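You operate a simulated robot arm through the tools that you are given. There is no shell and no other tool.

You are at the controls of a simulated two-armed robot. One attempt, no reset.

Task
Set the bend dial to 45 degrees and square, clamp and bend the grey blank.
Fine: let the leaf down after; the other blanks stay.

It is judged by the outcome, as a careful person would: the job done as asked, and still so three seconds after it is handed in. It fails if anything else is knocked over, pushed out of place, dropped, spilled or broken.

Robot
Two 7-joint arms with two-finger grippers on one trunk that stands fixed in place. Base frame: the origin is at the foot of the trunk, x ahead of it, y to its left, z up. Units: mm, degrees, N and s.
The left shoulder is at [55, 216, 1205], the right one opposite. With the tool pointing down near the work surface each hand reaches from about 100 to 680 mm from the base axis, measured 20 degrees to its own side. Payload 3.18 kg a hand.
The TCP of each hand is the grasp point between the finger pads, 30 mm short of the fingertips. In the tool frame z runs along the fingers and y along their closing line. The gripper opens to 144 mm; its body begins 103 mm behind the TCP.
Orientation is told as [roll, pitch, yaw] about the base's x, y, z axes, in that order, counted from this pose: with the fingers straight down and closing along the base's y, the tool's x points along the base's -x, its y along +y and its z along -z.

Tools
- The arms move only by the tool nudge_tool. It takes "left_targets", "right_targets" or both (then of equal length, played together; a hand with none holds still); each is a list of rows, each a list of 7 numbers: the shift along the tool's x, y, z in mm, then the turn, a rotation vector about the tool's x, y, z in degrees, then the opening in per cent of the stroke, from 0 (shut) to 100 (fully open). In form: [[dx, dy, dz, rx, ry, rz, grip], ...]. A call has 1 to 20 rows; each row shifts and turns the commanded pose from where the row before left it, along the tool's axes as they then stand. A row lasts 0.2 s, in which the tool goes at most 50 mm and 8.6 degrees; a call with a longer step from one row to the next is refused whole, and so is a gripper value outside its range. Where a pose cannot be reached the arm comes as near as it can. A force on the tool above 90 N (or 10 N above the force at the start of the call, whichever is more), or a blocked arm, ends the call early, and 0.2 s more pass. Each finger travels about 186.7 mm/s and halts on what it meets, pressing with about 30 N; the grip force reading is that of the motor and also rises with nothing between the fingers. The clock runs only during rows and for 0.2 s after the last one: add rows that do not move to give the fingers time. It gives the time, the measured TCP pose, the force on the tool (base axes), the opening and the grip force at its end, in the units of the frame above (readings bear some noise), with the torque about the TCP (base axes, N m) and any sound that the robot's microphone picked up.
- Cameras (640 x 400 px; columns grow to the right, rows downward): "scene" is now at [110.4, -45.1, 1409.4]; the picture's right is [-0.58, -0.82, 0.00], its down [-0.29, 0.21, -0.93] and it looks along [0.76, -0.54, -0.36] (base axes); focal length 214 px, centre (320, 200). "left" rides on the left gripper at [76, -16, -143] in its tool frame; the picture's right is [0.21, 0.98, 0.00], its down [-0.84, 0.18, -0.51] and it looks along [-0.50, 0.11, 0.86] (tool axes); focal length 218 px, centre (320, 200). "right" rides on the right gripper at [76, 16, -143] in its tool frame; the picture's right is [-0.21, 0.98, 0.00], its down [-0.84, -0.18, -0.51] and it looks along [-0.50, -0.10, 0.86] (tool axes); focal length 218 px, centre (320, 200). There is no depth. A picture from a camera that has moved, and an enlarged one, comes with that camera's place and axes in the base frame and with its lens. The place of the scene camera against the robot may be out by one fixed shift of up to 25 mm in any direction.
- capture(camera): a new picture of that camera. The clock stands still meanwhile.
- lift_body(by): moves the trunk up (or, below 0, down) by that many mm; the arms and the scene camera ride with it, the base frame stays. It gives what a move gives, with no picture.
- aim_head(pan, tilt): turns the head with the scene camera to pan (to the left, within 80 degrees either way) and tilt (down, from -29 to 69), counted from straight ahead of the robot (the tilt from the chest, where the trunk bows). It gives what a move gives.
- zoom(camera, box): a new picture of the part [left, top, right, bottom] of that camera's present view, enlarged. The clock stands still meanwhile.
- finish_job(): hands the job in; it is judged then, once.

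Places have to be worked out from the pictures, the camera data and where the tool is seen. Open the grippers and draw the arms clear of the work before you hand the job in, unless the task says otherwise.

The tools are called after "Emit:" as name(argument=value, ...) on one line, values as JSON. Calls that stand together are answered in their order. nudge_tool: Moves the arms, as the interface text tells. Its arguments: {"type":"object","properties":{"left_targets":{"type":"array"},"right_targets":{"type":"array"}},"required":[]} The other tools are called the same way: lift_body (by) moves the trunk up or down; aim_head (pan, tilt) turns the head that bears the scene camera; capture (camera) takes a picture; zoom (camera, box) takes an enlarged picture of a part of a camera's view; finish_job () hands the job in.

At the start:

```text
time: 0.0
left_position: [339.8, -49.2, 1344.8]
left_tool_rot: [-0.1, 0.0, 0.1]
left_ft_force: [0.6, -0.2, 0.9]
left_ft_torque: [0.0, 0.06, 0.01]
left_gripper_width: 143.9
left_gripper_force: 0.1
right_position: [304.9, -388.9, 1439.8]
right_tool_rot: [0.0, 0.0, -0.1]
right_ft_force: [-0.5, 0.7, 0.0]
right_ft_torque: [-0.02, -0.01, -0.02]
right_gripper_width: 143.9
right_gripper_force: 0.0
trunk travel left (down, up): [-285.0, 85.0]
head pan, tilt (commanded): [-35.3, 20.8]
```

scene: 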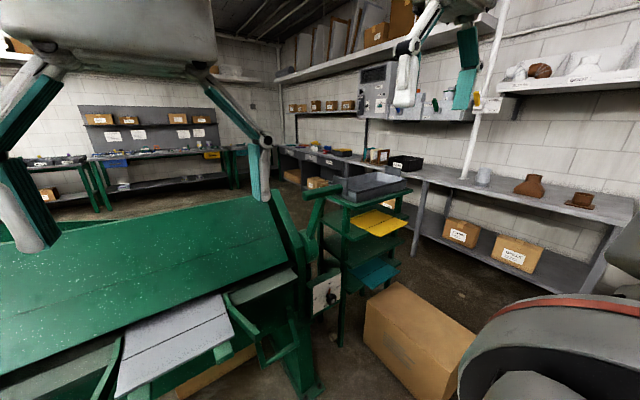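
right: 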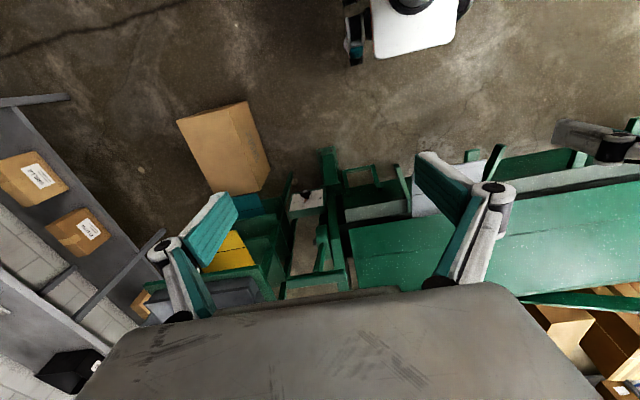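
left: 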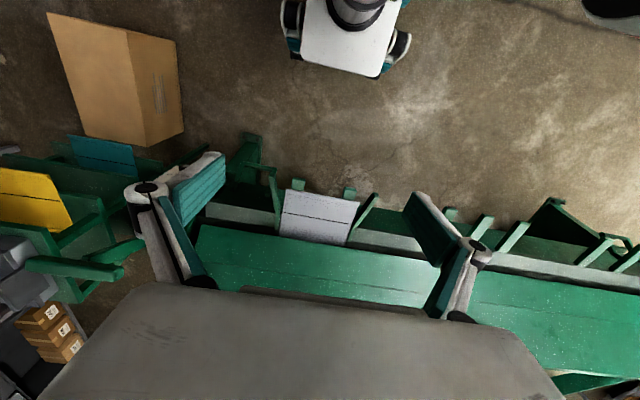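

I see a green sheet-metal brake in front of the robot with the grey blank at its front edge; first I look around with the head to find the dial, clamp handle, leaf and stops.

Emit:
aim_head(pan=0, tilt=50)

Emit:
capture(camera="scene")

```text
time: 1.0
left_position: [339.3, -50.1, 1344.3]
left_tool_rot: [-0.2, 0.0, 0.1]
left_ft_force: [0.2, -0.3, -0.1]
left_ft_torque: [-0.02, -0.03, 0.0]
left_gripper_width: 143.9
left_gripper_force: 0.0
right_position: [304.9, -390.2, 1439.5]
right_tool_rot: [0.0, 0.0, -0.1]
right_ft_force: [0.1, -0.1, 0.3]
right_ft_torque: [0.0, 0.0, -0.01]
right_gripper_width: 144.2
right_gripper_force: 0.1
trunk travel left (down, up): [-285.0, 85.0]
head pan, tilt (commanded): [0.0, 50.0]
```

```text
taken
camera scene: at [111.5, 8.5, 1365.2], right [0.0, -1.0, 0.0], down [-0.77, 0.0, -0.64], along [0.64, 0.0, -0.77], focal length 214 px, centre (320, 200)
```

scene: 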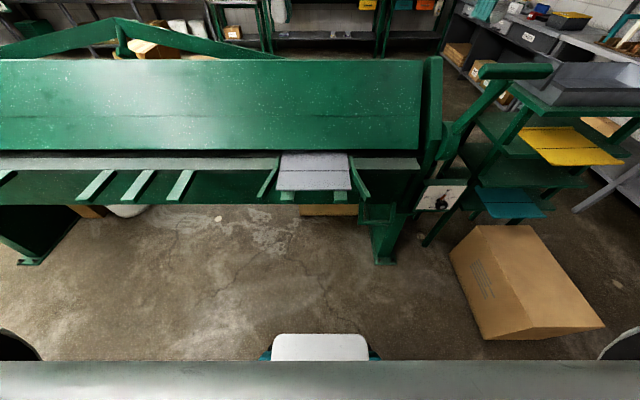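

The brake lies across in front: upper green clamping beam, lower bed, the grey blank between two stops, a dial plate at the right end and a lever. I zoom into those parts.

Emit:
zoom(camera="scene", box=[230, 120, 390, 220])

Emit:
zoom(camera="scene", box=[360, 40, 600, 270])

Emit:
zoom(camera="scene", box=[0, 0, 240, 280])

Emit:
zoom(camera="scene", box=[400, 160, 480, 220])

```text
4.00 times, centred on (310, 170) of scene
camera zoom: at [111.5, 8.5, 1365.2], right [0.0, -1.0, 0.0], down [-0.77, 0.0, -0.64], along [0.64, 0.0, -0.77], focal length 858 px, centre (360, 320)
```

zoom: 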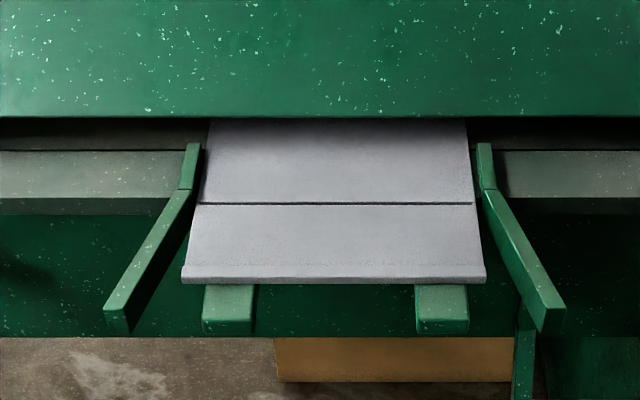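

```text
1.74 times, centred on (480, 155) of scene
camera zoom: at [111.5, 8.5, 1365.2], right [0.0, -1.0, 0.0], down [-0.77, 0.0, -0.64], along [0.64, 0.0, -0.77], focal length 373 px, centre (42, 278)
```

zoom: 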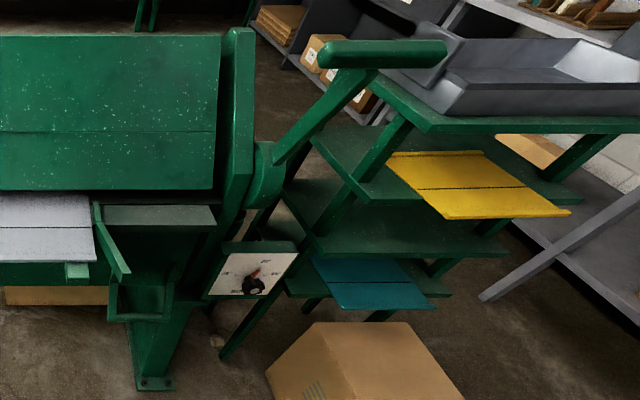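

```text
1.43 times, centred on (120, 140) of scene
camera zoom: at [111.5, 8.5, 1365.2], right [0.0, -1.0, 0.0], down [-0.77, 0.0, -0.64], along [0.64, 0.0, -0.77], focal length 306 px, centre (606, 286)
```

zoom: 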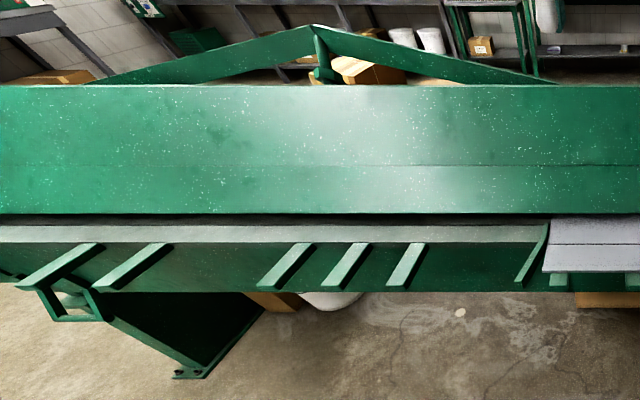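

```text
6.67 times, centred on (440, 190) of scene
camera zoom: at [111.5, 8.5, 1365.2], right [0.0, -1.0, 0.0], down [-0.77, 0.0, -0.64], along [0.64, 0.0, -0.77], focal length 1430 px, centre (-480, 267)
```

zoom: 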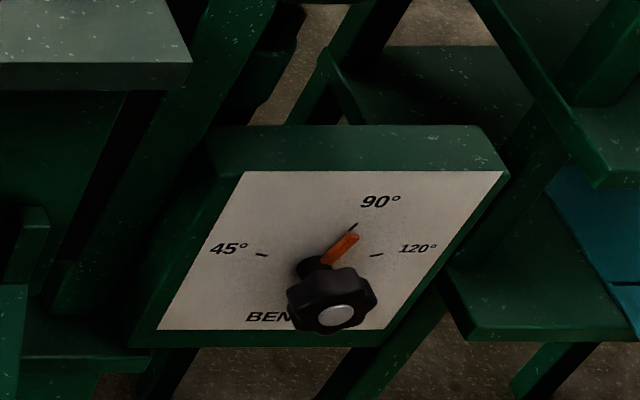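

The dial pointer stands at 90° and must go to 45°; the blank lies between two guides with a scribed bend line. I zoom with both hand cameras to triangulate blank, guides, beam and handles.

Emit:
zoom(camera="left", box=[230, 150, 430, 275])

Emit:
zoom(camera="left", box=[0, 100, 300, 300])

Emit:
zoom(camera="right", box=[240, 130, 460, 300])

Emit:
zoom(camera="right", box=[150, 150, 370, 300])

Emit:
zoom(camera="left", box=[400, 160, 640, 300])

```text
3.20 times, centred on (330, 212) of left
camera zoom: at [261.7, -67.0, 1486.6], right [-0.21, 0.98, 0.0], down [0.84, 0.18, 0.51], along [0.5, 0.11, -0.86], focal length 698 px, centre (288, 160)
```

zoom: 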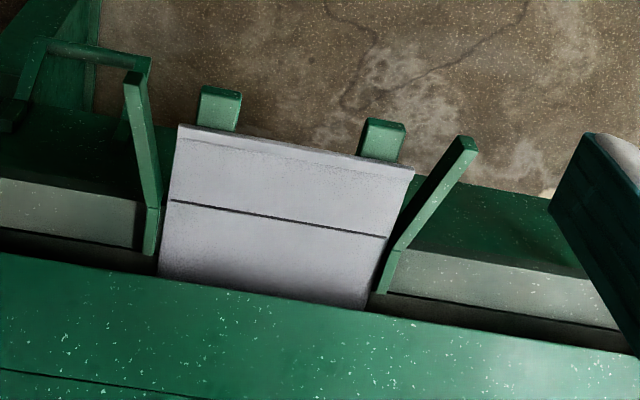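

```text
2.00 times, centred on (150, 200) of left
camera zoom: at [261.7, -67.0, 1486.6], right [-0.21, 0.98, 0.0], down [0.84, 0.18, 0.51], along [0.5, 0.11, -0.86], focal length 436 px, centre (660, 200)
```

zoom: 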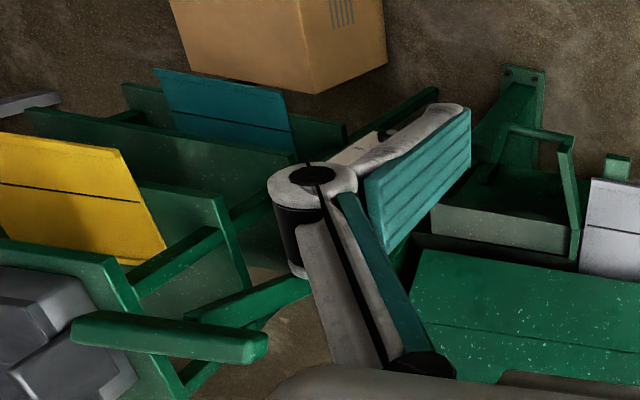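

```text
2.35 times, centred on (350, 215) of right
camera zoom: at [228.3, -373.8, 1582.6], right [0.21, 0.98, 0.0], down [0.84, -0.18, 0.51], along [0.5, -0.11, -0.86], focal length 514 px, centre (249, 165)
```

zoom: 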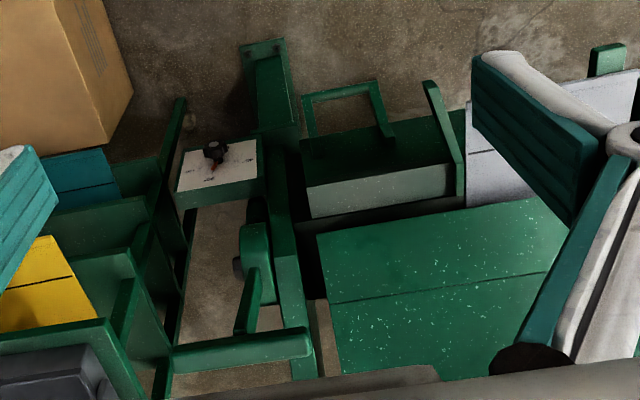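

```text
2.67 times, centred on (260, 225) of right
camera zoom: at [228.3, -373.8, 1582.6], right [0.21, 0.98, 0.0], down [0.84, -0.18, 0.51], along [0.5, -0.11, -0.86], focal length 582 px, centre (480, 133)
```

zoom: 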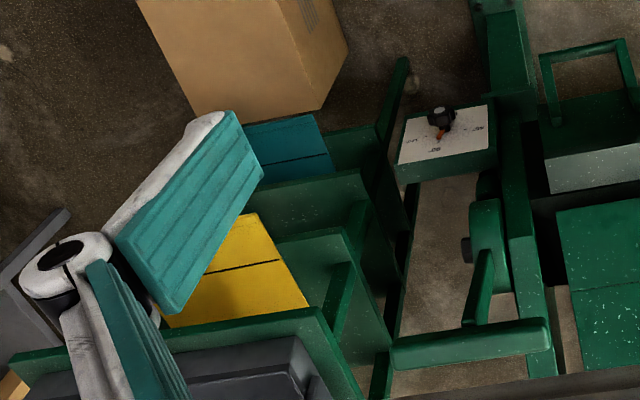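

```text
2.67 times, centred on (520, 230) of left
camera zoom: at [261.7, -67.0, 1486.6], right [-0.21, 0.98, 0.0], down [0.84, 0.18, 0.51], along [0.5, 0.11, -0.86], focal length 582 px, centre (-213, 120)
```

zoom: 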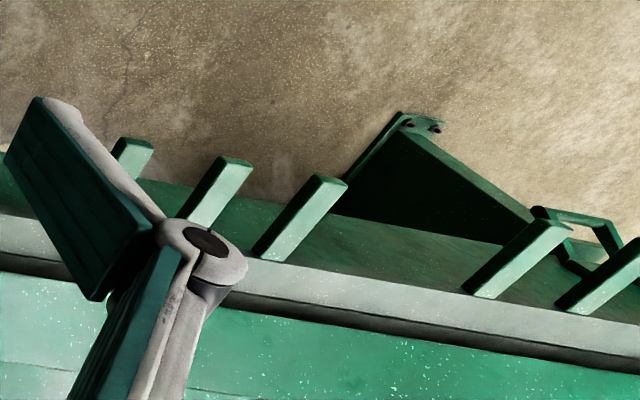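

Rough triangulation puts the bed at about z 840, blank front edge near x 617, scribed line near x 711, clamp grip near (715, -485, 1170), dial knob near (735, -560, 615). I turn the head to the right side for closer views of dial, lever and leaf handle.

Emit:
aim_head(pan=-35, tilt=48)

Emit:
capture(camera="scene")

Emit:
zoom(camera="scene", box=[220, 60, 420, 185])

Emit:
zoom(camera="scene", box=[140, 100, 320, 240])

```text
time: 2.0
left_position: [339.6, -50.0, 1344.6]
left_tool_rot: [0.0, 0.0, 0.1]
left_ft_force: [-0.7, -0.5, 0.6]
left_ft_torque: [0.02, 0.01, 0.0]
left_gripper_width: 144.0
left_gripper_force: 0.0
right_position: [304.2, -391.0, 1440.4]
right_tool_rot: [0.0, -0.1, 0.0]
right_ft_force: [-0.3, -0.9, 1.0]
right_ft_torque: [0.0, -0.04, -0.04]
right_gripper_width: 144.1
right_gripper_force: 0.2
trunk travel left (down, up): [-285.0, 85.0]
head pan, tilt (commanded): [-35.0, 48.0]
```

```text
taken
camera scene: at [99.1, -36.5, 1367.9], right [-0.57, -0.82, 0.0], down [-0.61, 0.43, -0.67], along [0.55, -0.38, -0.74], focal length 214 px, centre (320, 200)
```

scene: 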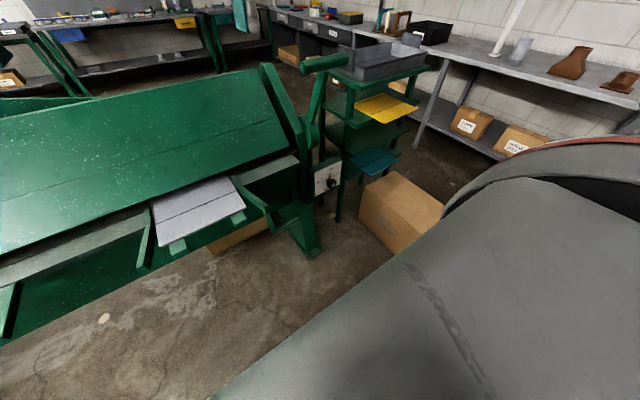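

```text
3.20 times, centred on (320, 122) of scene
camera zoom: at [99.1, -36.5, 1367.9], right [-0.57, -0.82, 0.0], down [-0.61, 0.43, -0.67], along [0.55, -0.38, -0.74], focal length 686 px, centre (320, 448)
```

zoom: 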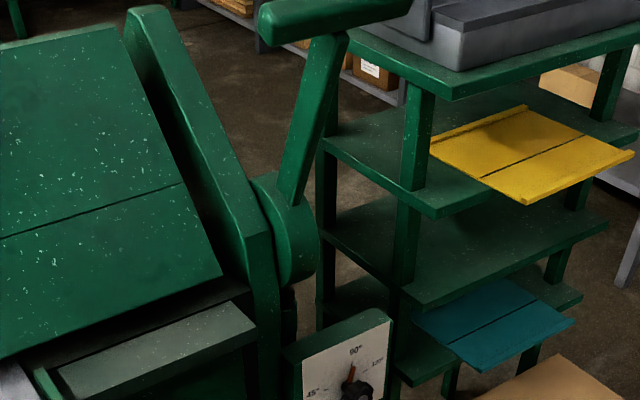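

```text
2.86 times, centred on (230, 170) of scene
camera zoom: at [99.1, -36.5, 1367.9], right [-0.57, -0.82, 0.0], down [-0.61, 0.43, -0.67], along [0.55, -0.38, -0.74], focal length 613 px, centre (577, 286)
```

zoom: 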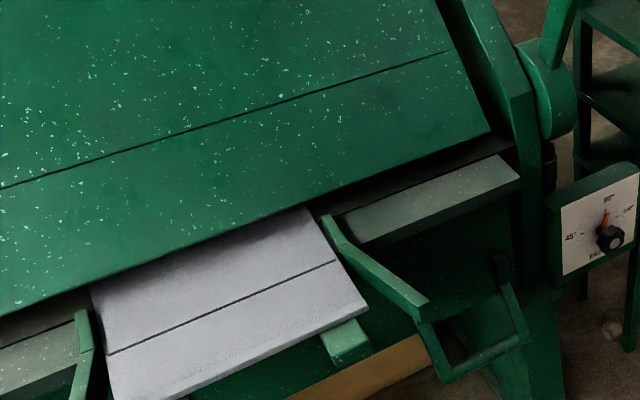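

The views confirm the layout: lever with cross grip on a hub at the right post, dial plate on the right below it, loop handle on the leaf. I lower the trunk so the dial and the blank come into comfortable reach.

Emit:
lift_body(by=-200)

Emit:
capture(camera="scene")

Emit:
capture(camera="right")

Emit:
capture(camera="left")

```text
time: 3.4
left_position: [373.0, -49.9, 1201.9]
left_tool_rot: [-1.0, 1.8, 2.1]
left_ft_force: [1.1, 0.3, -1.3]
left_ft_torque: [-0.05, 0.12, -0.01]
left_gripper_width: 143.9
left_gripper_force: 0.1
right_position: [333.8, -390.8, 1291.7]
right_tool_rot: [0.1, 3.1, -0.2]
right_ft_force: [1.1, -0.4, -0.9]
right_ft_torque: [0.01, 0.17, -0.03]
right_gripper_width: 144.3
right_gripper_force: 0.1
trunk travel left (down, up): [-154.0, 215.0]
head pan, tilt (commanded): [-35.0, 48.0]
stopped: the force on the tool passed its limit at 141 N (the readings are from after the stop); the commanded pose is now the measured one
```

```text
taken
camera scene: at [196.8, -36.4, 1226.5], right [-0.57, -0.82, 0.0], down [-0.61, 0.43, -0.67], along [0.55, -0.38, -0.75], focal length 214 px, centre (320, 200)
```

scene: 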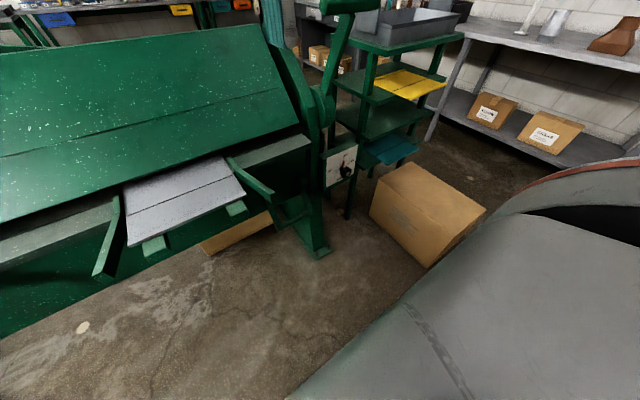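

```text
taken
camera right: at [265.3, -373.9, 1439.4], right [0.21, 0.98, -0.01], down [0.87, -0.18, 0.46], along [0.45, -0.11, -0.89], focal length 218 px, centre (320, 200)
```

right: 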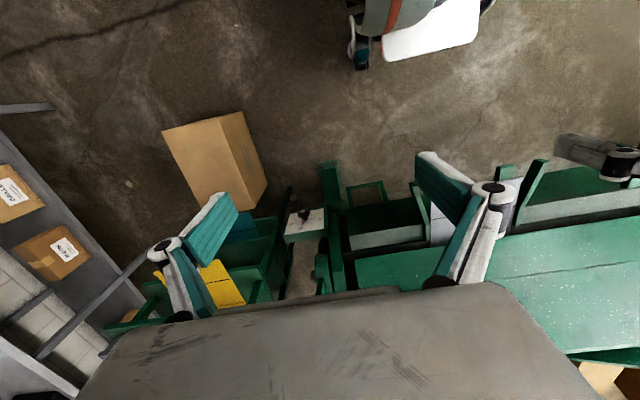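

```text
taken
camera left: at [300.7, -66.7, 1345.9], right [-0.24, 0.97, -0.01], down [0.85, 0.22, 0.48], along [0.47, 0.11, -0.88], focal length 218 px, centre (320, 200)
```

left: 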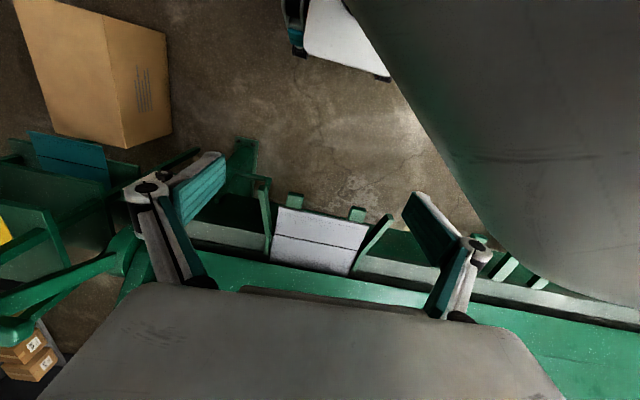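

The trunk stopped 131–141 mm down on a force, and it also moved forward, so the arms may be crowded near the body. I look at the hands with the head before moving anything.

Emit:
aim_head(pan=0, tilt=0)

Emit:
capture(camera="scene")

```text
time: 4.5
left_position: [371.4, -48.0, 1214.8]
left_tool_rot: [-2.3, 1.3, 2.9]
left_ft_force: [63.7, 30.0, 72.9]
left_ft_torque: [-4.8, 15.22, -2.02]
left_gripper_width: 143.8
left_gripper_force: 0.0
right_position: [326.2, -390.2, 1297.6]
right_tool_rot: [0.2, 2.3, -0.2]
right_ft_force: [-0.4, 0.2, -0.4]
right_ft_torque: [-0.01, 0.0, 0.02]
right_gripper_width: 143.9
right_gripper_force: 0.0
trunk travel left (down, up): [-154.0, 215.0]
head pan, tilt (commanded): [0.0, 0.0]
```

```text
taken
camera scene: at [206.5, -21.0, 1243.3], right [-0.35, -0.94, 0.0], down [-0.58, 0.21, -0.78], along [0.73, -0.27, -0.62], focal length 214 px, centre (320, 200)
```

scene: 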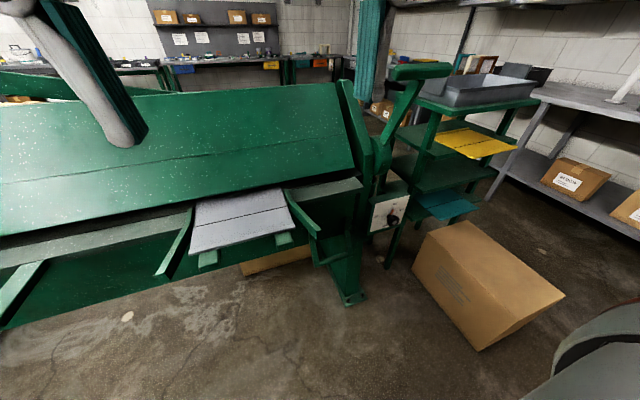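

The head turn was stopped by the left hand, which reads about 100 N: the head is pressing against the left gripper. I move the left hand forward and to the left, away from the head.

Emit:
nudge_tool(left_targets=[[-20, 0, 0, 0, 0, 0, 100], [-25, 0, 0, 0, 0, 0, 100], [-25, 5, 0, 0, 0, 0, 100], [-25, 20, 0, 0, 0, 0, 100], [-20, 30, 0, 0, 0, 0, 100], [0, 30, 0, 0, 0, 0, 100], [0, 30, 0, 0, 0, 0, 100], [0, 30, 0, 0, 0, 0, 100], [0, 0, 0, 0, 0, 0, 100]])

Emit:
capture(camera="scene")

```text
time: 6.5
left_position: [476.2, 96.9, 1200.5]
left_tool_rot: [-1.1, 1.1, 1.9]
left_ft_force: [-0.6, 0.0, 0.0]
left_ft_torque: [0.0, 0.01, -0.02]
left_gripper_width: 144.0
left_gripper_force: 0.1
right_position: [326.5, -391.0, 1297.3]
right_tool_rot: [0.2, 2.4, -0.1]
right_ft_force: [-0.3, -0.8, 0.2]
right_ft_torque: [0.01, 0.01, -0.02]
right_gripper_width: 144.3
right_gripper_force: 0.0
trunk travel left (down, up): [-154.0, 215.0]
head pan, tilt (commanded): [0.0, 0.0]
```

```text
taken
camera scene: at [216.0, 8.1, 1304.7], right [0.0, -1.0, 0.0], down [0.0, 0.0, -1.0], along [1.0, 0.0, 0.0], focal length 214 px, centre (320, 200)
```

scene: 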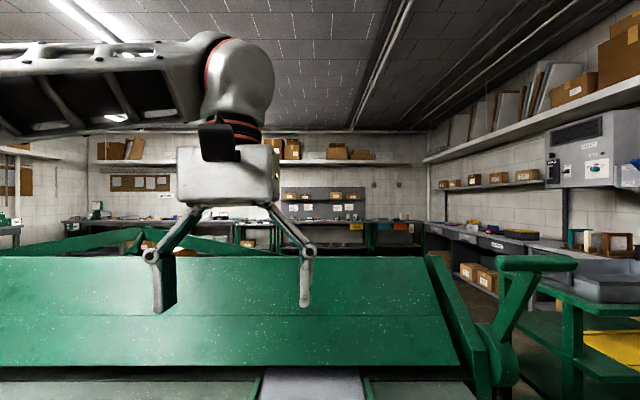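

The head is free again and the left hand is clear. Now I bring the right hand down and forward so its camera looks squarely at the dial plate from about 0.5 m.

Emit:
nudge_tool(right_targets=[[-17, -10.3, 28, 0, -0.2, 0, 100], [-17, -10.3, 28, 0, -0.2, 0, 100], [-17, -10.3, 28, 0, -0.2, 0, 100], [-17, -10.3, 28, 0, -0.2, 0, 100], [-17, -10.3, 28, 0, -0.2, 0, 100], [-17, -10.3, 28, 0, -0.2, 0, 100], [-17, -10.3, 28, 0, -0.2, 0, 100], [-17, -10.3, 28, 0, -0.2, 0, 100], [-17, -10.3, 28, 0, -0.2, 0, 100], [-17, -10.3, 28, 0, -0.2, 0, 100], [-17, -10.3, 28, 0, -0.2, 0, 100], [-17, -10.3, 28, 0, -0.2, 0, 100], [0, 0, 0, 0, 0, 0, 100]])

Emit:
capture(camera="right")

Emit:
capture(camera="scene")

```text
time: 9.3
left_position: [476.2, 96.9, 1202.3]
left_tool_rot: [-1.2, 1.0, 1.9]
left_ft_force: [-0.7, -0.2, 0.5]
left_ft_torque: [0.0, 0.0, 0.03]
left_gripper_width: 144.0
left_gripper_force: 0.0
right_position: [520.4, -514.0, 958.5]
right_tool_rot: [0.1, -0.2, -0.2]
right_ft_force: [-0.1, 0.0, 0.9]
right_ft_torque: [0.0, -0.02, 0.02]
right_gripper_width: 143.9
right_gripper_force: 0.0
trunk travel left (down, up): [-154.0, 215.0]
head pan, tilt (commanded): [0.0, 0.0]
```

```text
taken
camera right: at [444.1, -496.7, 1100.9], right [0.21, 0.98, 0.0], down [0.84, -0.18, 0.51], along [0.5, -0.11, -0.86], focal length 218 px, centre (320, 200)
```

right: 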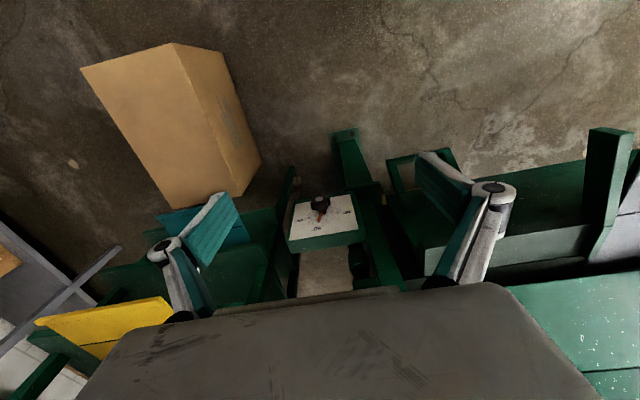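

```text
taken
camera scene: at [215.2, 9.0, 1305.1], right [0.0, -1.0, 0.0], down [0.0, 0.0, -1.0], along [1.0, 0.0, 0.0], focal length 214 px, centre (320, 200)
```

scene: 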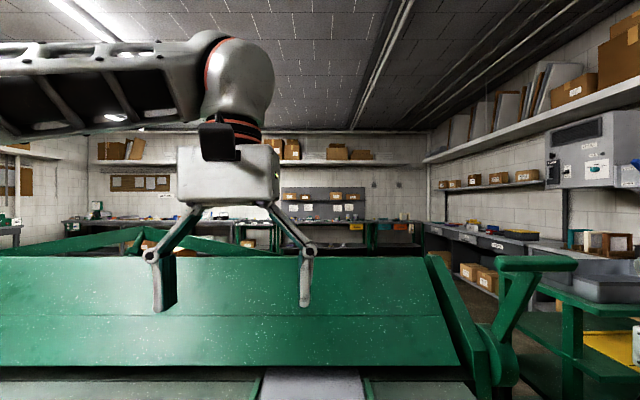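

Right hand is well placed; I zoom onto the dial, and point the head at it for a second line of sight.

Emit:
zoom(camera="right", box=[270, 170, 400, 260])

Emit:
zoom(camera="right", box=[360, 120, 640, 290])

Emit:
aim_head(pan=-45, tilt=40)

Emit:
capture(camera="scene")

```text
4.44 times, centred on (335, 215) of right
camera zoom: at [444.1, -496.7, 1100.9], right [0.21, 0.98, 0.0], down [0.84, -0.18, 0.51], along [0.5, -0.11, -0.86], focal length 970 px, centre (253, 133)
```

zoom: 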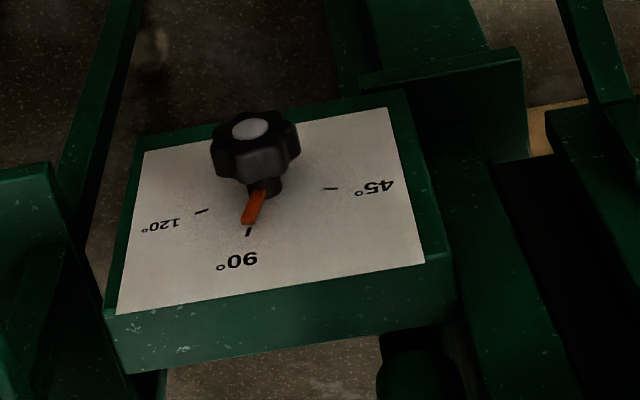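

```text
2.29 times, centred on (500, 205) of right
camera zoom: at [444.1, -496.7, 1100.9], right [0.21, 0.98, 0.0], down [0.84, -0.18, 0.51], along [0.5, -0.11, -0.86], focal length 499 px, centre (-91, 189)
```

zoom: 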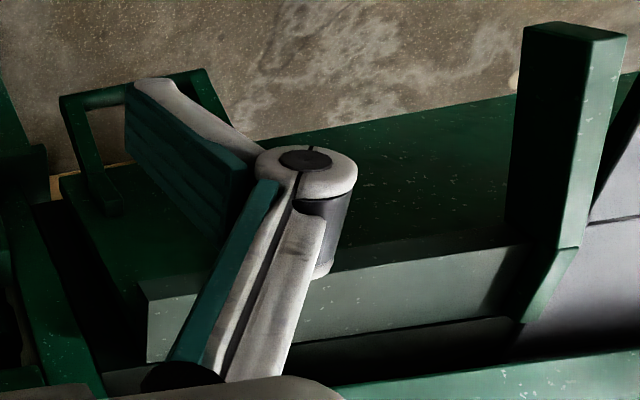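

```text
time: 10.5
left_position: [476.1, 96.6, 1200.2]
left_tool_rot: [-1.3, 1.1, 1.9]
left_ft_force: [-0.2, 0.9, -0.5]
left_ft_torque: [-0.01, 0.01, 0.02]
left_gripper_width: 144.0
left_gripper_force: 0.1
right_position: [520.2, -513.4, 958.8]
right_tool_rot: [0.0, 0.0, -0.1]
right_ft_force: [0.3, -0.5, 0.3]
right_ft_torque: [-0.01, -0.01, -0.01]
right_gripper_width: 143.9
right_gripper_force: 0.0
trunk travel left (down, up): [-154.0, 215.0]
head pan, tilt (commanded): [-45.0, 40.0]
```

```text
taken
camera scene: at [186.1, -51.4, 1241.1], right [-0.71, -0.71, 0.0], down [-0.45, 0.45, -0.77], along [0.54, -0.54, -0.64], focal length 214 px, centre (320, 200)
```

scene: 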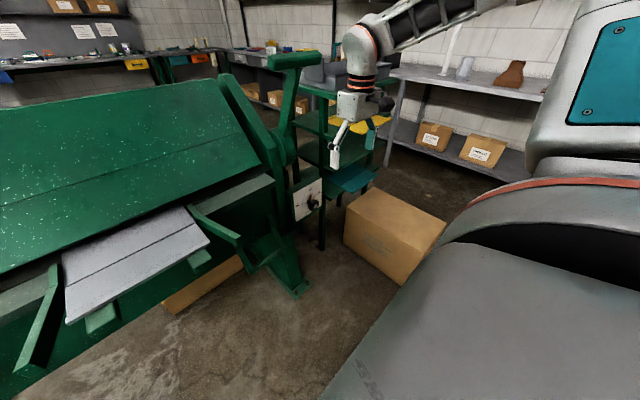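

I zoom the head camera on the dial for matching corner points.

Emit:
zoom(camera="scene", box=[265, 160, 345, 210])

Emit:
zoom(camera="scene", box=[180, 30, 340, 300])

```text
8.00 times, centred on (305, 185) of scene
camera zoom: at [186.1, -51.4, 1241.1], right [-0.71, -0.71, 0.0], down [-0.45, 0.45, -0.77], along [0.54, -0.54, -0.64], focal length 1716 px, centre (440, 320)
```

zoom: 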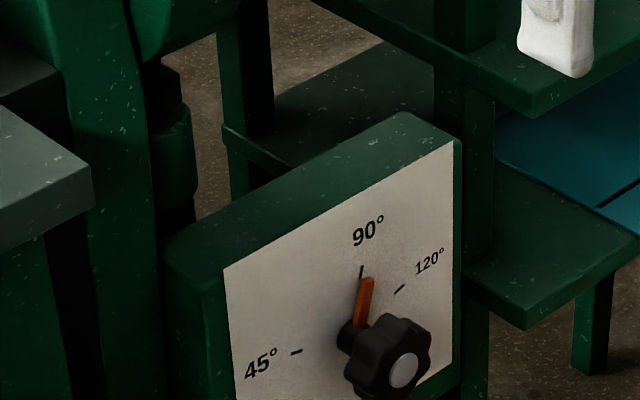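

```text
1.48 times, centred on (260, 165) of scene
camera zoom: at [186.1, -51.4, 1241.1], right [-0.71, -0.71, 0.0], down [-0.45, 0.45, -0.77], along [0.54, -0.54, -0.64], focal length 318 px, centre (409, 252)
```

zoom: 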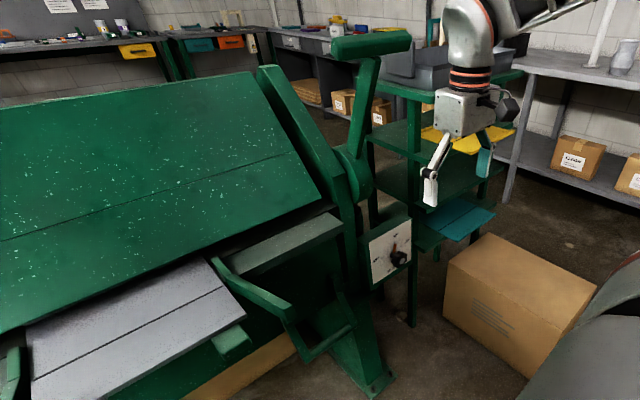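

Triangulated: the dial plate is vertical (white face x≈771, y −475…−642, z 536…702), the knob cap is at about (730, −559, 604), Ø≈52 mm, with 2° of knob per degree, so a 90° turn counter-clockwise as I see it. The knob is low, so I lower the trunk more, in steps, with both hands clear of the head.

Emit:
lift_body(by=-75)

Emit:
capture(camera="scene")

```text
time: 11.6
left_position: [472.8, 97.4, 1129.6]
left_tool_rot: [-1.1, 0.8, 1.9]
left_ft_force: [0.6, 0.5, 1.0]
left_ft_torque: [0.03, -0.07, 0.0]
left_gripper_width: 144.0
left_gripper_force: 0.0
right_position: [520.9, -512.9, 884.9]
right_tool_rot: [0.2, -0.1, -0.1]
right_ft_force: [-0.3, 0.2, 0.1]
right_ft_torque: [0.0, -0.04, -0.01]
right_gripper_width: 144.1
right_gripper_force: 0.1
trunk travel left (down, up): [-79.0, 290.0]
head pan, tilt (commanded): [-45.0, 40.0]
```

```text
taken
camera scene: at [266.2, -51.2, 1148.9], right [-0.71, -0.71, 0.0], down [-0.45, 0.45, -0.77], along [0.54, -0.54, -0.64], focal length 214 px, centre (320, 200)
```

scene: 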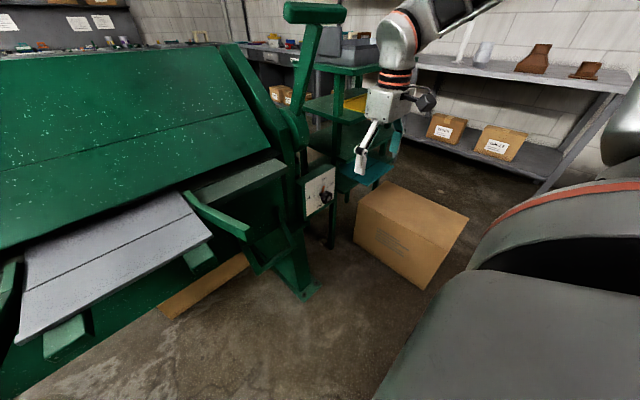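

The hands kept their x, y and only rode down, while the head and shoulders come forward. Another 60 mm down gives the right arm room for a level approach to the knob.

Emit:
lift_body(by=-60)

Emit:
capture(camera="scene")

```text
time: 12.6
left_position: [483.9, 97.5, 1059.9]
left_tool_rot: [-1.1, 2.6, 1.9]
left_ft_force: [-0.7, -0.1, 0.7]
left_ft_torque: [0.02, -0.1, -0.02]
left_gripper_width: 143.7
left_gripper_force: 0.0
right_position: [521.2, -512.9, 823.1]
right_tool_rot: [0.1, -0.1, -0.1]
right_ft_force: [-0.8, -0.1, 0.5]
right_ft_torque: [0.01, -0.07, -0.01]
right_gripper_width: 144.0
right_gripper_force: 0.0
trunk travel left (down, up): [-19.0, 350.0]
head pan, tilt (commanded): [-45.0, 40.0]
```

```text
taken
camera scene: at [322.4, -51.4, 1069.2], right [-0.71, -0.71, 0.0], down [-0.45, 0.45, -0.77], along [0.54, -0.54, -0.64], focal length 214 px, centre (320, 200)
```

scene: 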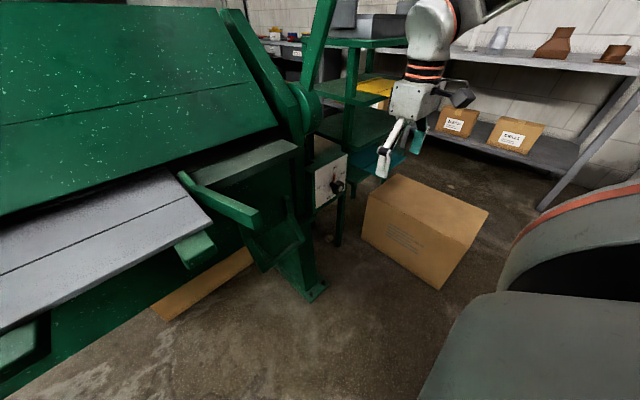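

Reading the poses, the right arm tracks well. I now swing the right tool level (fingers toward +x) while bringing it in front of the dial at about (640, −559, 604), short of the knob.

Emit:
nudge_tool(right_targets=[[-10.8, -4.2, 19.9, 0, -8.18, 0, 75], [-7.9, -4.2, 21.2, 0, -8.18, 0, 70], [-4.8, -4.2, 22.1, 0, -8.18, 0, 70], [-1.6, -4.2, 22.6, 0, -8.18, 0, 70], [1.7, -4.2, 22.6, 0, -8.18, 0, 70], [4.9, -4.2, 22.1, 0, -8.18, 0, 70], [8.0, -4.2, 21.2, 0, -8.18, 0, 70], [10.9, -4.2, 19.8, 0, -8.18, 0, 70], [13.6, -4.2, 18.1, 0, -8.18, 0, 70], [16.0, -4.2, 16.0, 0, -8.18, 0, 70], [18.2, -4.2, 13.5, 0, -8.18, 0, 70], [0, 0, 0, 0, 0, 0, 70], [0, 0, 0, 0, 0, 0, 70]])

Emit:
capture(camera="scene")

Emit:
capture(camera="right")

```text
time: 15.4
left_position: [483.8, 97.8, 1057.7]
left_tool_rot: [-1.1, 2.7, 1.9]
left_ft_force: [0.1, -0.7, -0.9]
left_ft_torque: [0.02, 0.01, -0.03]
left_gripper_width: 143.9
left_gripper_force: 0.1
right_position: [642.3, -550.4, 606.0]
right_tool_rot: [11.5, -88.2, -10.7]
right_ft_force: [-0.7, 0.2, -0.6]
right_ft_torque: [0.01, -0.01, 0.0]
right_gripper_width: 101.1
right_gripper_force: 0.1
right hand out of reach, approached as far as the arm can: row 11
trunk travel left (down, up): [-19.0, 350.0]
head pan, tilt (commanded): [-45.0, 40.0]
```

```text
taken
camera scene: at [323.2, -51.6, 1068.8], right [-0.71, -0.71, 0.0], down [-0.45, 0.45, -0.77], along [0.54, -0.54, -0.64], focal length 214 px, centre (320, 200)
```

scene: 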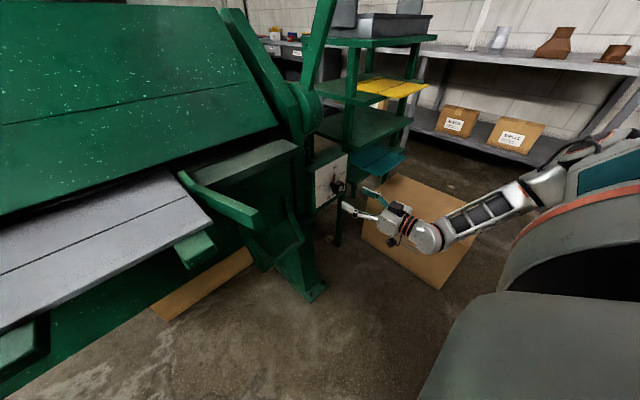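

```text
taken
camera right: at [497.9, -534.4, 534.4], right [-0.01, 0.98, 0.21], down [-0.48, -0.19, 0.86], along [0.88, -0.1, 0.47], focal length 218 px, centre (320, 200)
```

right: 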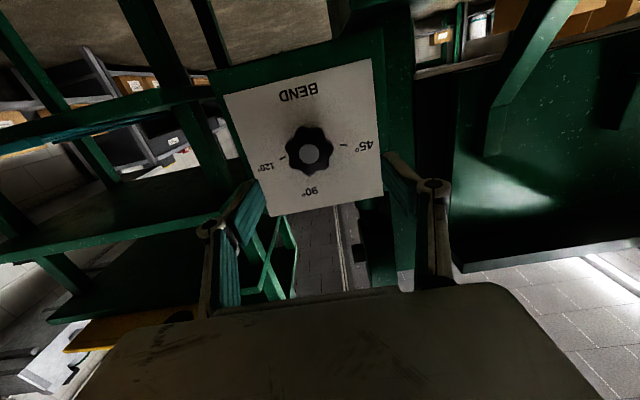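

The hand is level in front of the dial (642, −550, 606), orientation within 2°. I zoom to measure the knob's place and the pointer.

Emit:
zoom(camera="right", box=[210, 50, 410, 220])

Emit:
zoom(camera="scene", box=[280, 120, 440, 260])

```text
2.35 times, centred on (310, 135) of right
camera zoom: at [497.9, -534.4, 534.4], right [-0.01, 0.98, 0.21], down [-0.48, -0.19, 0.86], along [0.88, -0.1, 0.47], focal length 514 px, centre (344, 353)
```

zoom: 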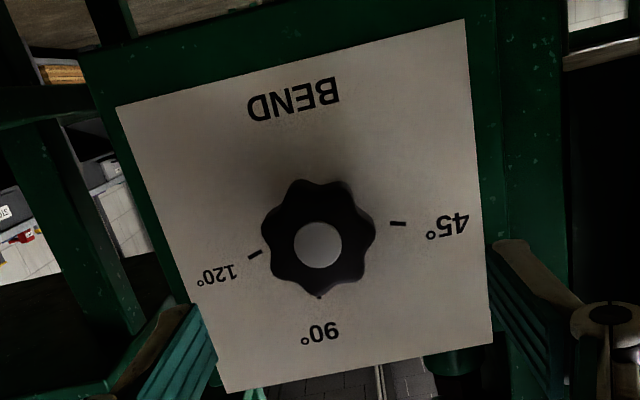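

```text
2.86 times, centred on (360, 190) of scene
camera zoom: at [323.2, -51.6, 1068.8], right [-0.71, -0.71, 0.0], down [-0.45, 0.45, -0.77], along [0.54, -0.54, -0.64], focal length 613 px, centre (206, 229)
```

zoom: 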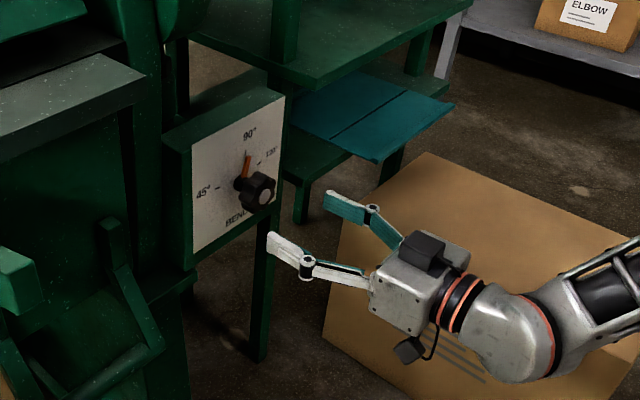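

Measured: knob axis at y≈−559.4, z≈600.5, plate at x≈771, marks at 75° left (45°) and 15° right (90°) of vertical. I move 40 mm forward and check how the arm tracks.

Emit:
nudge_tool(right_targets=[[0, 0, 15, 0, 0, 0, 70], [0, 0, 15, 0, 0, 0, 70], [0, 0, 10, 0, 0, 0, 70], [0, 0, 0, 0, 0, 0, 70]])

```text
time: 16.4
left_position: [484.9, 98.1, 1057.9]
left_tool_rot: [-1.1, 2.8, 1.9]
left_ft_force: [-0.8, 0.7, -0.4]
left_ft_torque: [-0.03, -0.03, 0.03]
left_gripper_width: 143.7
left_gripper_force: 0.1
right_position: [683.6, -549.8, 604.8]
right_tool_rot: [39.2, -89.9, -39.4]
right_ft_force: [0.1, -0.1, 0.2]
right_ft_torque: [-0.01, 0.02, -0.01]
right_gripper_width: 100.4
right_gripper_force: 0.1
trunk travel left (down, up): [-19.0, 350.0]
head pan, tilt (commanded): [-45.0, 40.0]
```

Tracking is good now with the tool exactly level; I correct sideways by −9.7 mm and down 4.3 mm, then look again before going around the knob.

Emit:
nudge_tool(right_targets=[[2, -5, 0, 0, 0, 0, 70], [2.3, -4.7, 0, 0, 0, 0, 70], [0, 0, 5, 0, 0, 0, 70], [0, 0, 0, 0, 0, 0, 70]])

Emit:
capture(camera="right")

Emit:
zoom(camera="scene", box=[280, 120, 440, 260])

```text
time: 17.4
left_position: [485.1, 98.7, 1058.5]
left_tool_rot: [-1.1, 2.8, 2.0]
left_ft_force: [0.0, -0.3, -0.2]
left_ft_torque: [0.0, 0.02, 0.02]
left_gripper_width: 144.3
left_gripper_force: 0.0
right_position: [686.9, -560.4, 602.3]
right_tool_rot: [44.7, -90.0, -44.8]
right_ft_force: [-0.5, 0.6, 0.0]
right_ft_torque: [-0.01, -0.03, -0.02]
right_gripper_width: 100.5
right_gripper_force: 0.0
trunk travel left (down, up): [-19.0, 350.0]
head pan, tilt (commanded): [-45.0, 40.0]
```

```text
taken
camera right: at [545.0, -542.9, 525.8], right [0.0, 0.98, 0.21], down [-0.51, -0.18, 0.84], along [0.86, -0.11, 0.49], focal length 218 px, centre (320, 200)
```

right: 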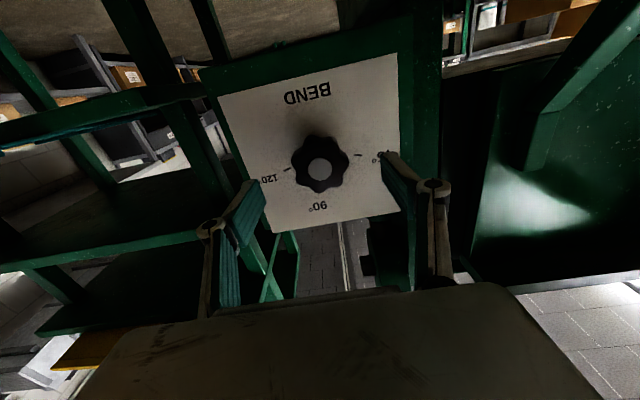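

```text
2.86 times, centred on (360, 190) of scene
camera zoom: at [323.7, -51.4, 1068.6], right [-0.71, -0.71, 0.0], down [-0.45, 0.45, -0.77], along [0.54, -0.54, -0.64], focal length 613 px, centre (206, 229)
```

zoom: 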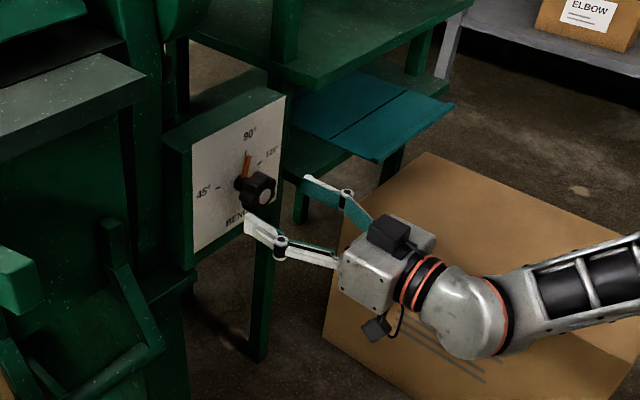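

The knob is centred between the fingers. I pre-roll the hand +40° so the 90° turn stays mid-range, then go forward 43 mm around the knob.

Emit:
nudge_tool(right_targets=[[0, 0, 0, 0, 0, 8, 70], [0, 0, 0, 0, 0, 8, 70], [0, 0, 0, 0, 0, 8, 70], [0, 0, 0, 0, 0, 8, 70], [0, 0, 0, 0, 0, 8, 70], [0, 0, 0, 0, 0, 0, 70]])

Emit:
capture(camera="right")

```text
time: 18.8
left_position: [484.5, 99.0, 1058.3]
left_tool_rot: [-1.1, 2.9, 1.8]
left_ft_force: [0.0, 0.4, -0.1]
left_ft_torque: [-0.01, -0.03, -0.03]
left_gripper_width: 143.9
left_gripper_force: 0.0
right_position: [687.0, -560.4, 603.0]
right_tool_rot: [89.9, -61.9, -90.0]
right_ft_force: [-0.1, 0.0, -0.1]
right_ft_torque: [-0.01, 0.01, 0.0]
right_gripper_width: 100.9
right_gripper_force: 0.0
right hand out of reach, approached as far as the arm can: row 2, 3, 4
trunk travel left (down, up): [-19.0, 350.0]
head pan, tilt (commanded): [-45.0, 40.0]
```

```text
taken
camera right: at [544.9, -509.3, 543.4], right [0.0, 0.76, 0.65], down [-0.51, -0.56, 0.66], along [0.86, -0.33, 0.39], focal length 218 px, centre (320, 200)
```

right: 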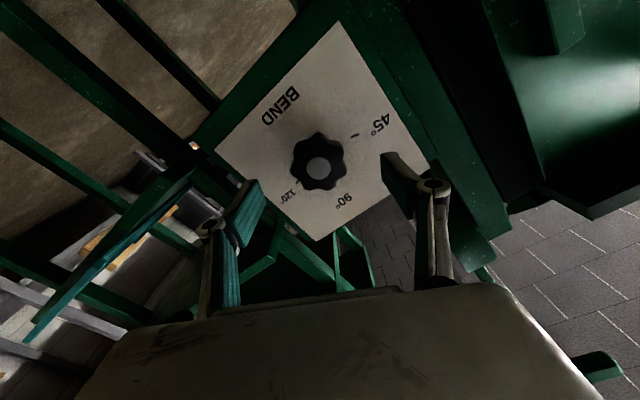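

The hand rolled about +28° (a joint limit stopped the rest), which is enough. Now forward 43 mm with a 2.6 mm downward correction, so the pads straddle the knob.

Emit:
nudge_tool(right_targets=[[2.6, -0.4, 3, 0, 0, 0, 70], [0, 0, 10, 0, 0, 0, 70], [0, 0, 10, 0, 0, 0, 70], [0, 0, 10, 0, 0, 0, 70], [0, 0, 10, 0, 0, 0, 70], [0, 0, 0, 0, 0, 0, 70]])

Emit:
capture(camera="right")

Emit:
zoom(camera="scene", box=[280, 120, 440, 260])

```text
time: 20.2
left_position: [485.3, 98.6, 1058.1]
left_tool_rot: [-1.1, 2.8, 1.9]
left_ft_force: [-0.7, 0.5, 0.6]
left_ft_torque: [0.03, -0.02, 0.01]
left_gripper_width: 143.9
left_gripper_force: 0.2
right_position: [730.6, -558.7, 599.7]
right_tool_rot: [89.8, -61.9, -89.9]
right_ft_force: [0.0, 0.5, -0.4]
right_ft_torque: [0.01, -0.01, -0.01]
right_gripper_width: 100.7
right_gripper_force: 0.1
trunk travel left (down, up): [-19.0, 350.0]
head pan, tilt (commanded): [-45.0, 40.0]
```

```text
taken
camera right: at [588.6, -508.2, 540.6], right [0.0, 0.76, 0.64], down [-0.51, -0.55, 0.66], along [0.86, -0.33, 0.39], focal length 218 px, centre (320, 200)
```

right: 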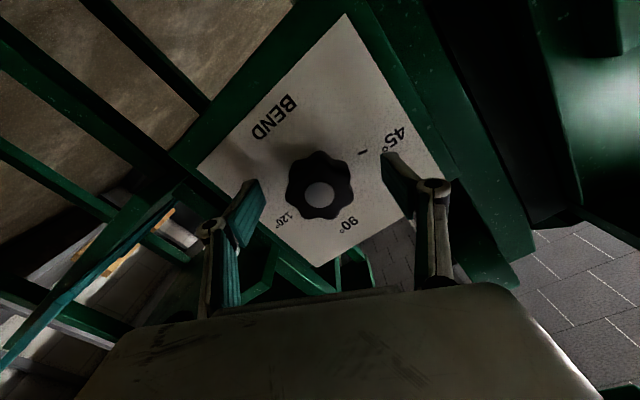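

```text
2.86 times, centred on (360, 190) of scene
camera zoom: at [323.8, -51.4, 1068.5], right [-0.71, -0.71, 0.0], down [-0.45, 0.45, -0.77], along [0.54, -0.54, -0.64], focal length 613 px, centre (206, 229)
```

zoom: 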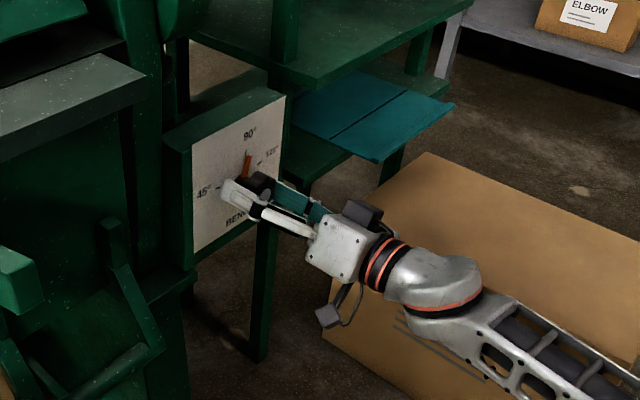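

The knob sits right at the grasp point between the pads. I close the fingers on it.

Emit:
nudge_tool(right_targets=[[0, 0, 0, 0, 0, 0, 45], [0, 0, 0, 0, 0, 0, 30], [0, 0, 0, 0, 0, 0, 20], [0, 0, 0, 0, 0, 0, 20]])

Emit:
capture(camera="right")

```text
time: 21.2
left_position: [484.3, 98.3, 1058.7]
left_tool_rot: [-1.1, 2.8, 1.9]
left_ft_force: [-0.1, 0.6, 0.3]
left_ft_torque: [0.03, 0.02, 0.01]
left_gripper_width: 143.9
left_gripper_force: 0.0
right_position: [732.3, -559.7, 599.9]
right_tool_rot: [89.8, -61.8, -89.9]
right_ft_force: [0.7, -3.1, -0.6]
right_ft_torque: [-0.01, 0.04, -0.08]
right_gripper_width: 49.0
right_gripper_force: 44.8
trunk travel left (down, up): [-19.0, 350.0]
head pan, tilt (commanded): [-45.0, 40.0]
```

```text
taken
camera right: at [588.5, -508.6, 540.7], right [0.0, 0.76, 0.64], down [-0.51, -0.55, 0.66], along [0.86, -0.33, 0.39], focal length 218 px, centre (320, 200)
```

right: 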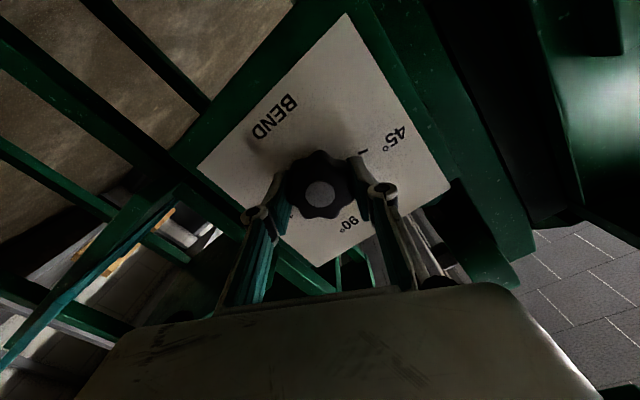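

The knob is gripped at 49 mm with only 3 N of side load. I turn it counter-clockwise (negative about the tool axis) by 40° and check.

Emit:
nudge_tool(right_targets=[[0, 0, 0, 0, 0, -8, 20], [0, 0, 0, 0, 0, -8, 20], [0, 0, 0, 0, 0, -8, 20], [0, 0, 0, 0, 0, -8, 20], [0, 0, 0, 0, 0, -8, 20], [0, 0, 0, 0, 0, 0, 20]])

Emit:
capture(camera="right")

Emit:
zoom(camera="scene", box=[300, 130, 380, 200])

```text
time: 22.6
left_position: [485.1, 97.9, 1058.8]
left_tool_rot: [-1.0, 2.8, 1.9]
left_ft_force: [0.4, 0.2, -0.2]
left_ft_torque: [0.02, 0.02, 0.0]
left_gripper_width: 144.2
left_gripper_force: 0.1
right_position: [731.5, -559.7, 600.1]
right_tool_rot: [-89.8, -78.0, 89.7]
right_ft_force: [4.0, -6.8, 0.4]
right_ft_torque: [0.03, -0.08, -0.08]
right_gripper_width: 48.5
right_gripper_force: 44.9
trunk travel left (down, up): [-19.0, 350.0]
head pan, tilt (commanded): [-45.0, 40.0]
```

```text
taken
camera right: at [588.4, -559.0, 522.1], right [0.0, 1.0, 0.0], down [-0.51, 0.0, 0.86], along [0.86, 0.0, 0.51], focal length 218 px, centre (320, 200)
```

right: 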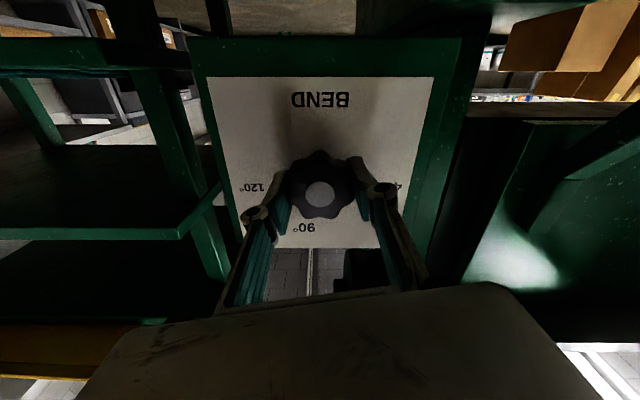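

```text
5.71 times, centred on (340, 165) of scene
camera zoom: at [323.8, -51.7, 1068.6], right [-0.71, -0.71, 0.0], down [-0.45, 0.45, -0.77], along [0.54, -0.54, -0.64], focal length 1226 px, centre (206, 400)
```

zoom: 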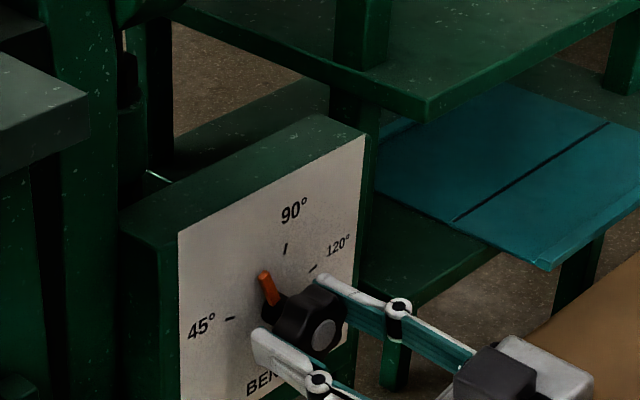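

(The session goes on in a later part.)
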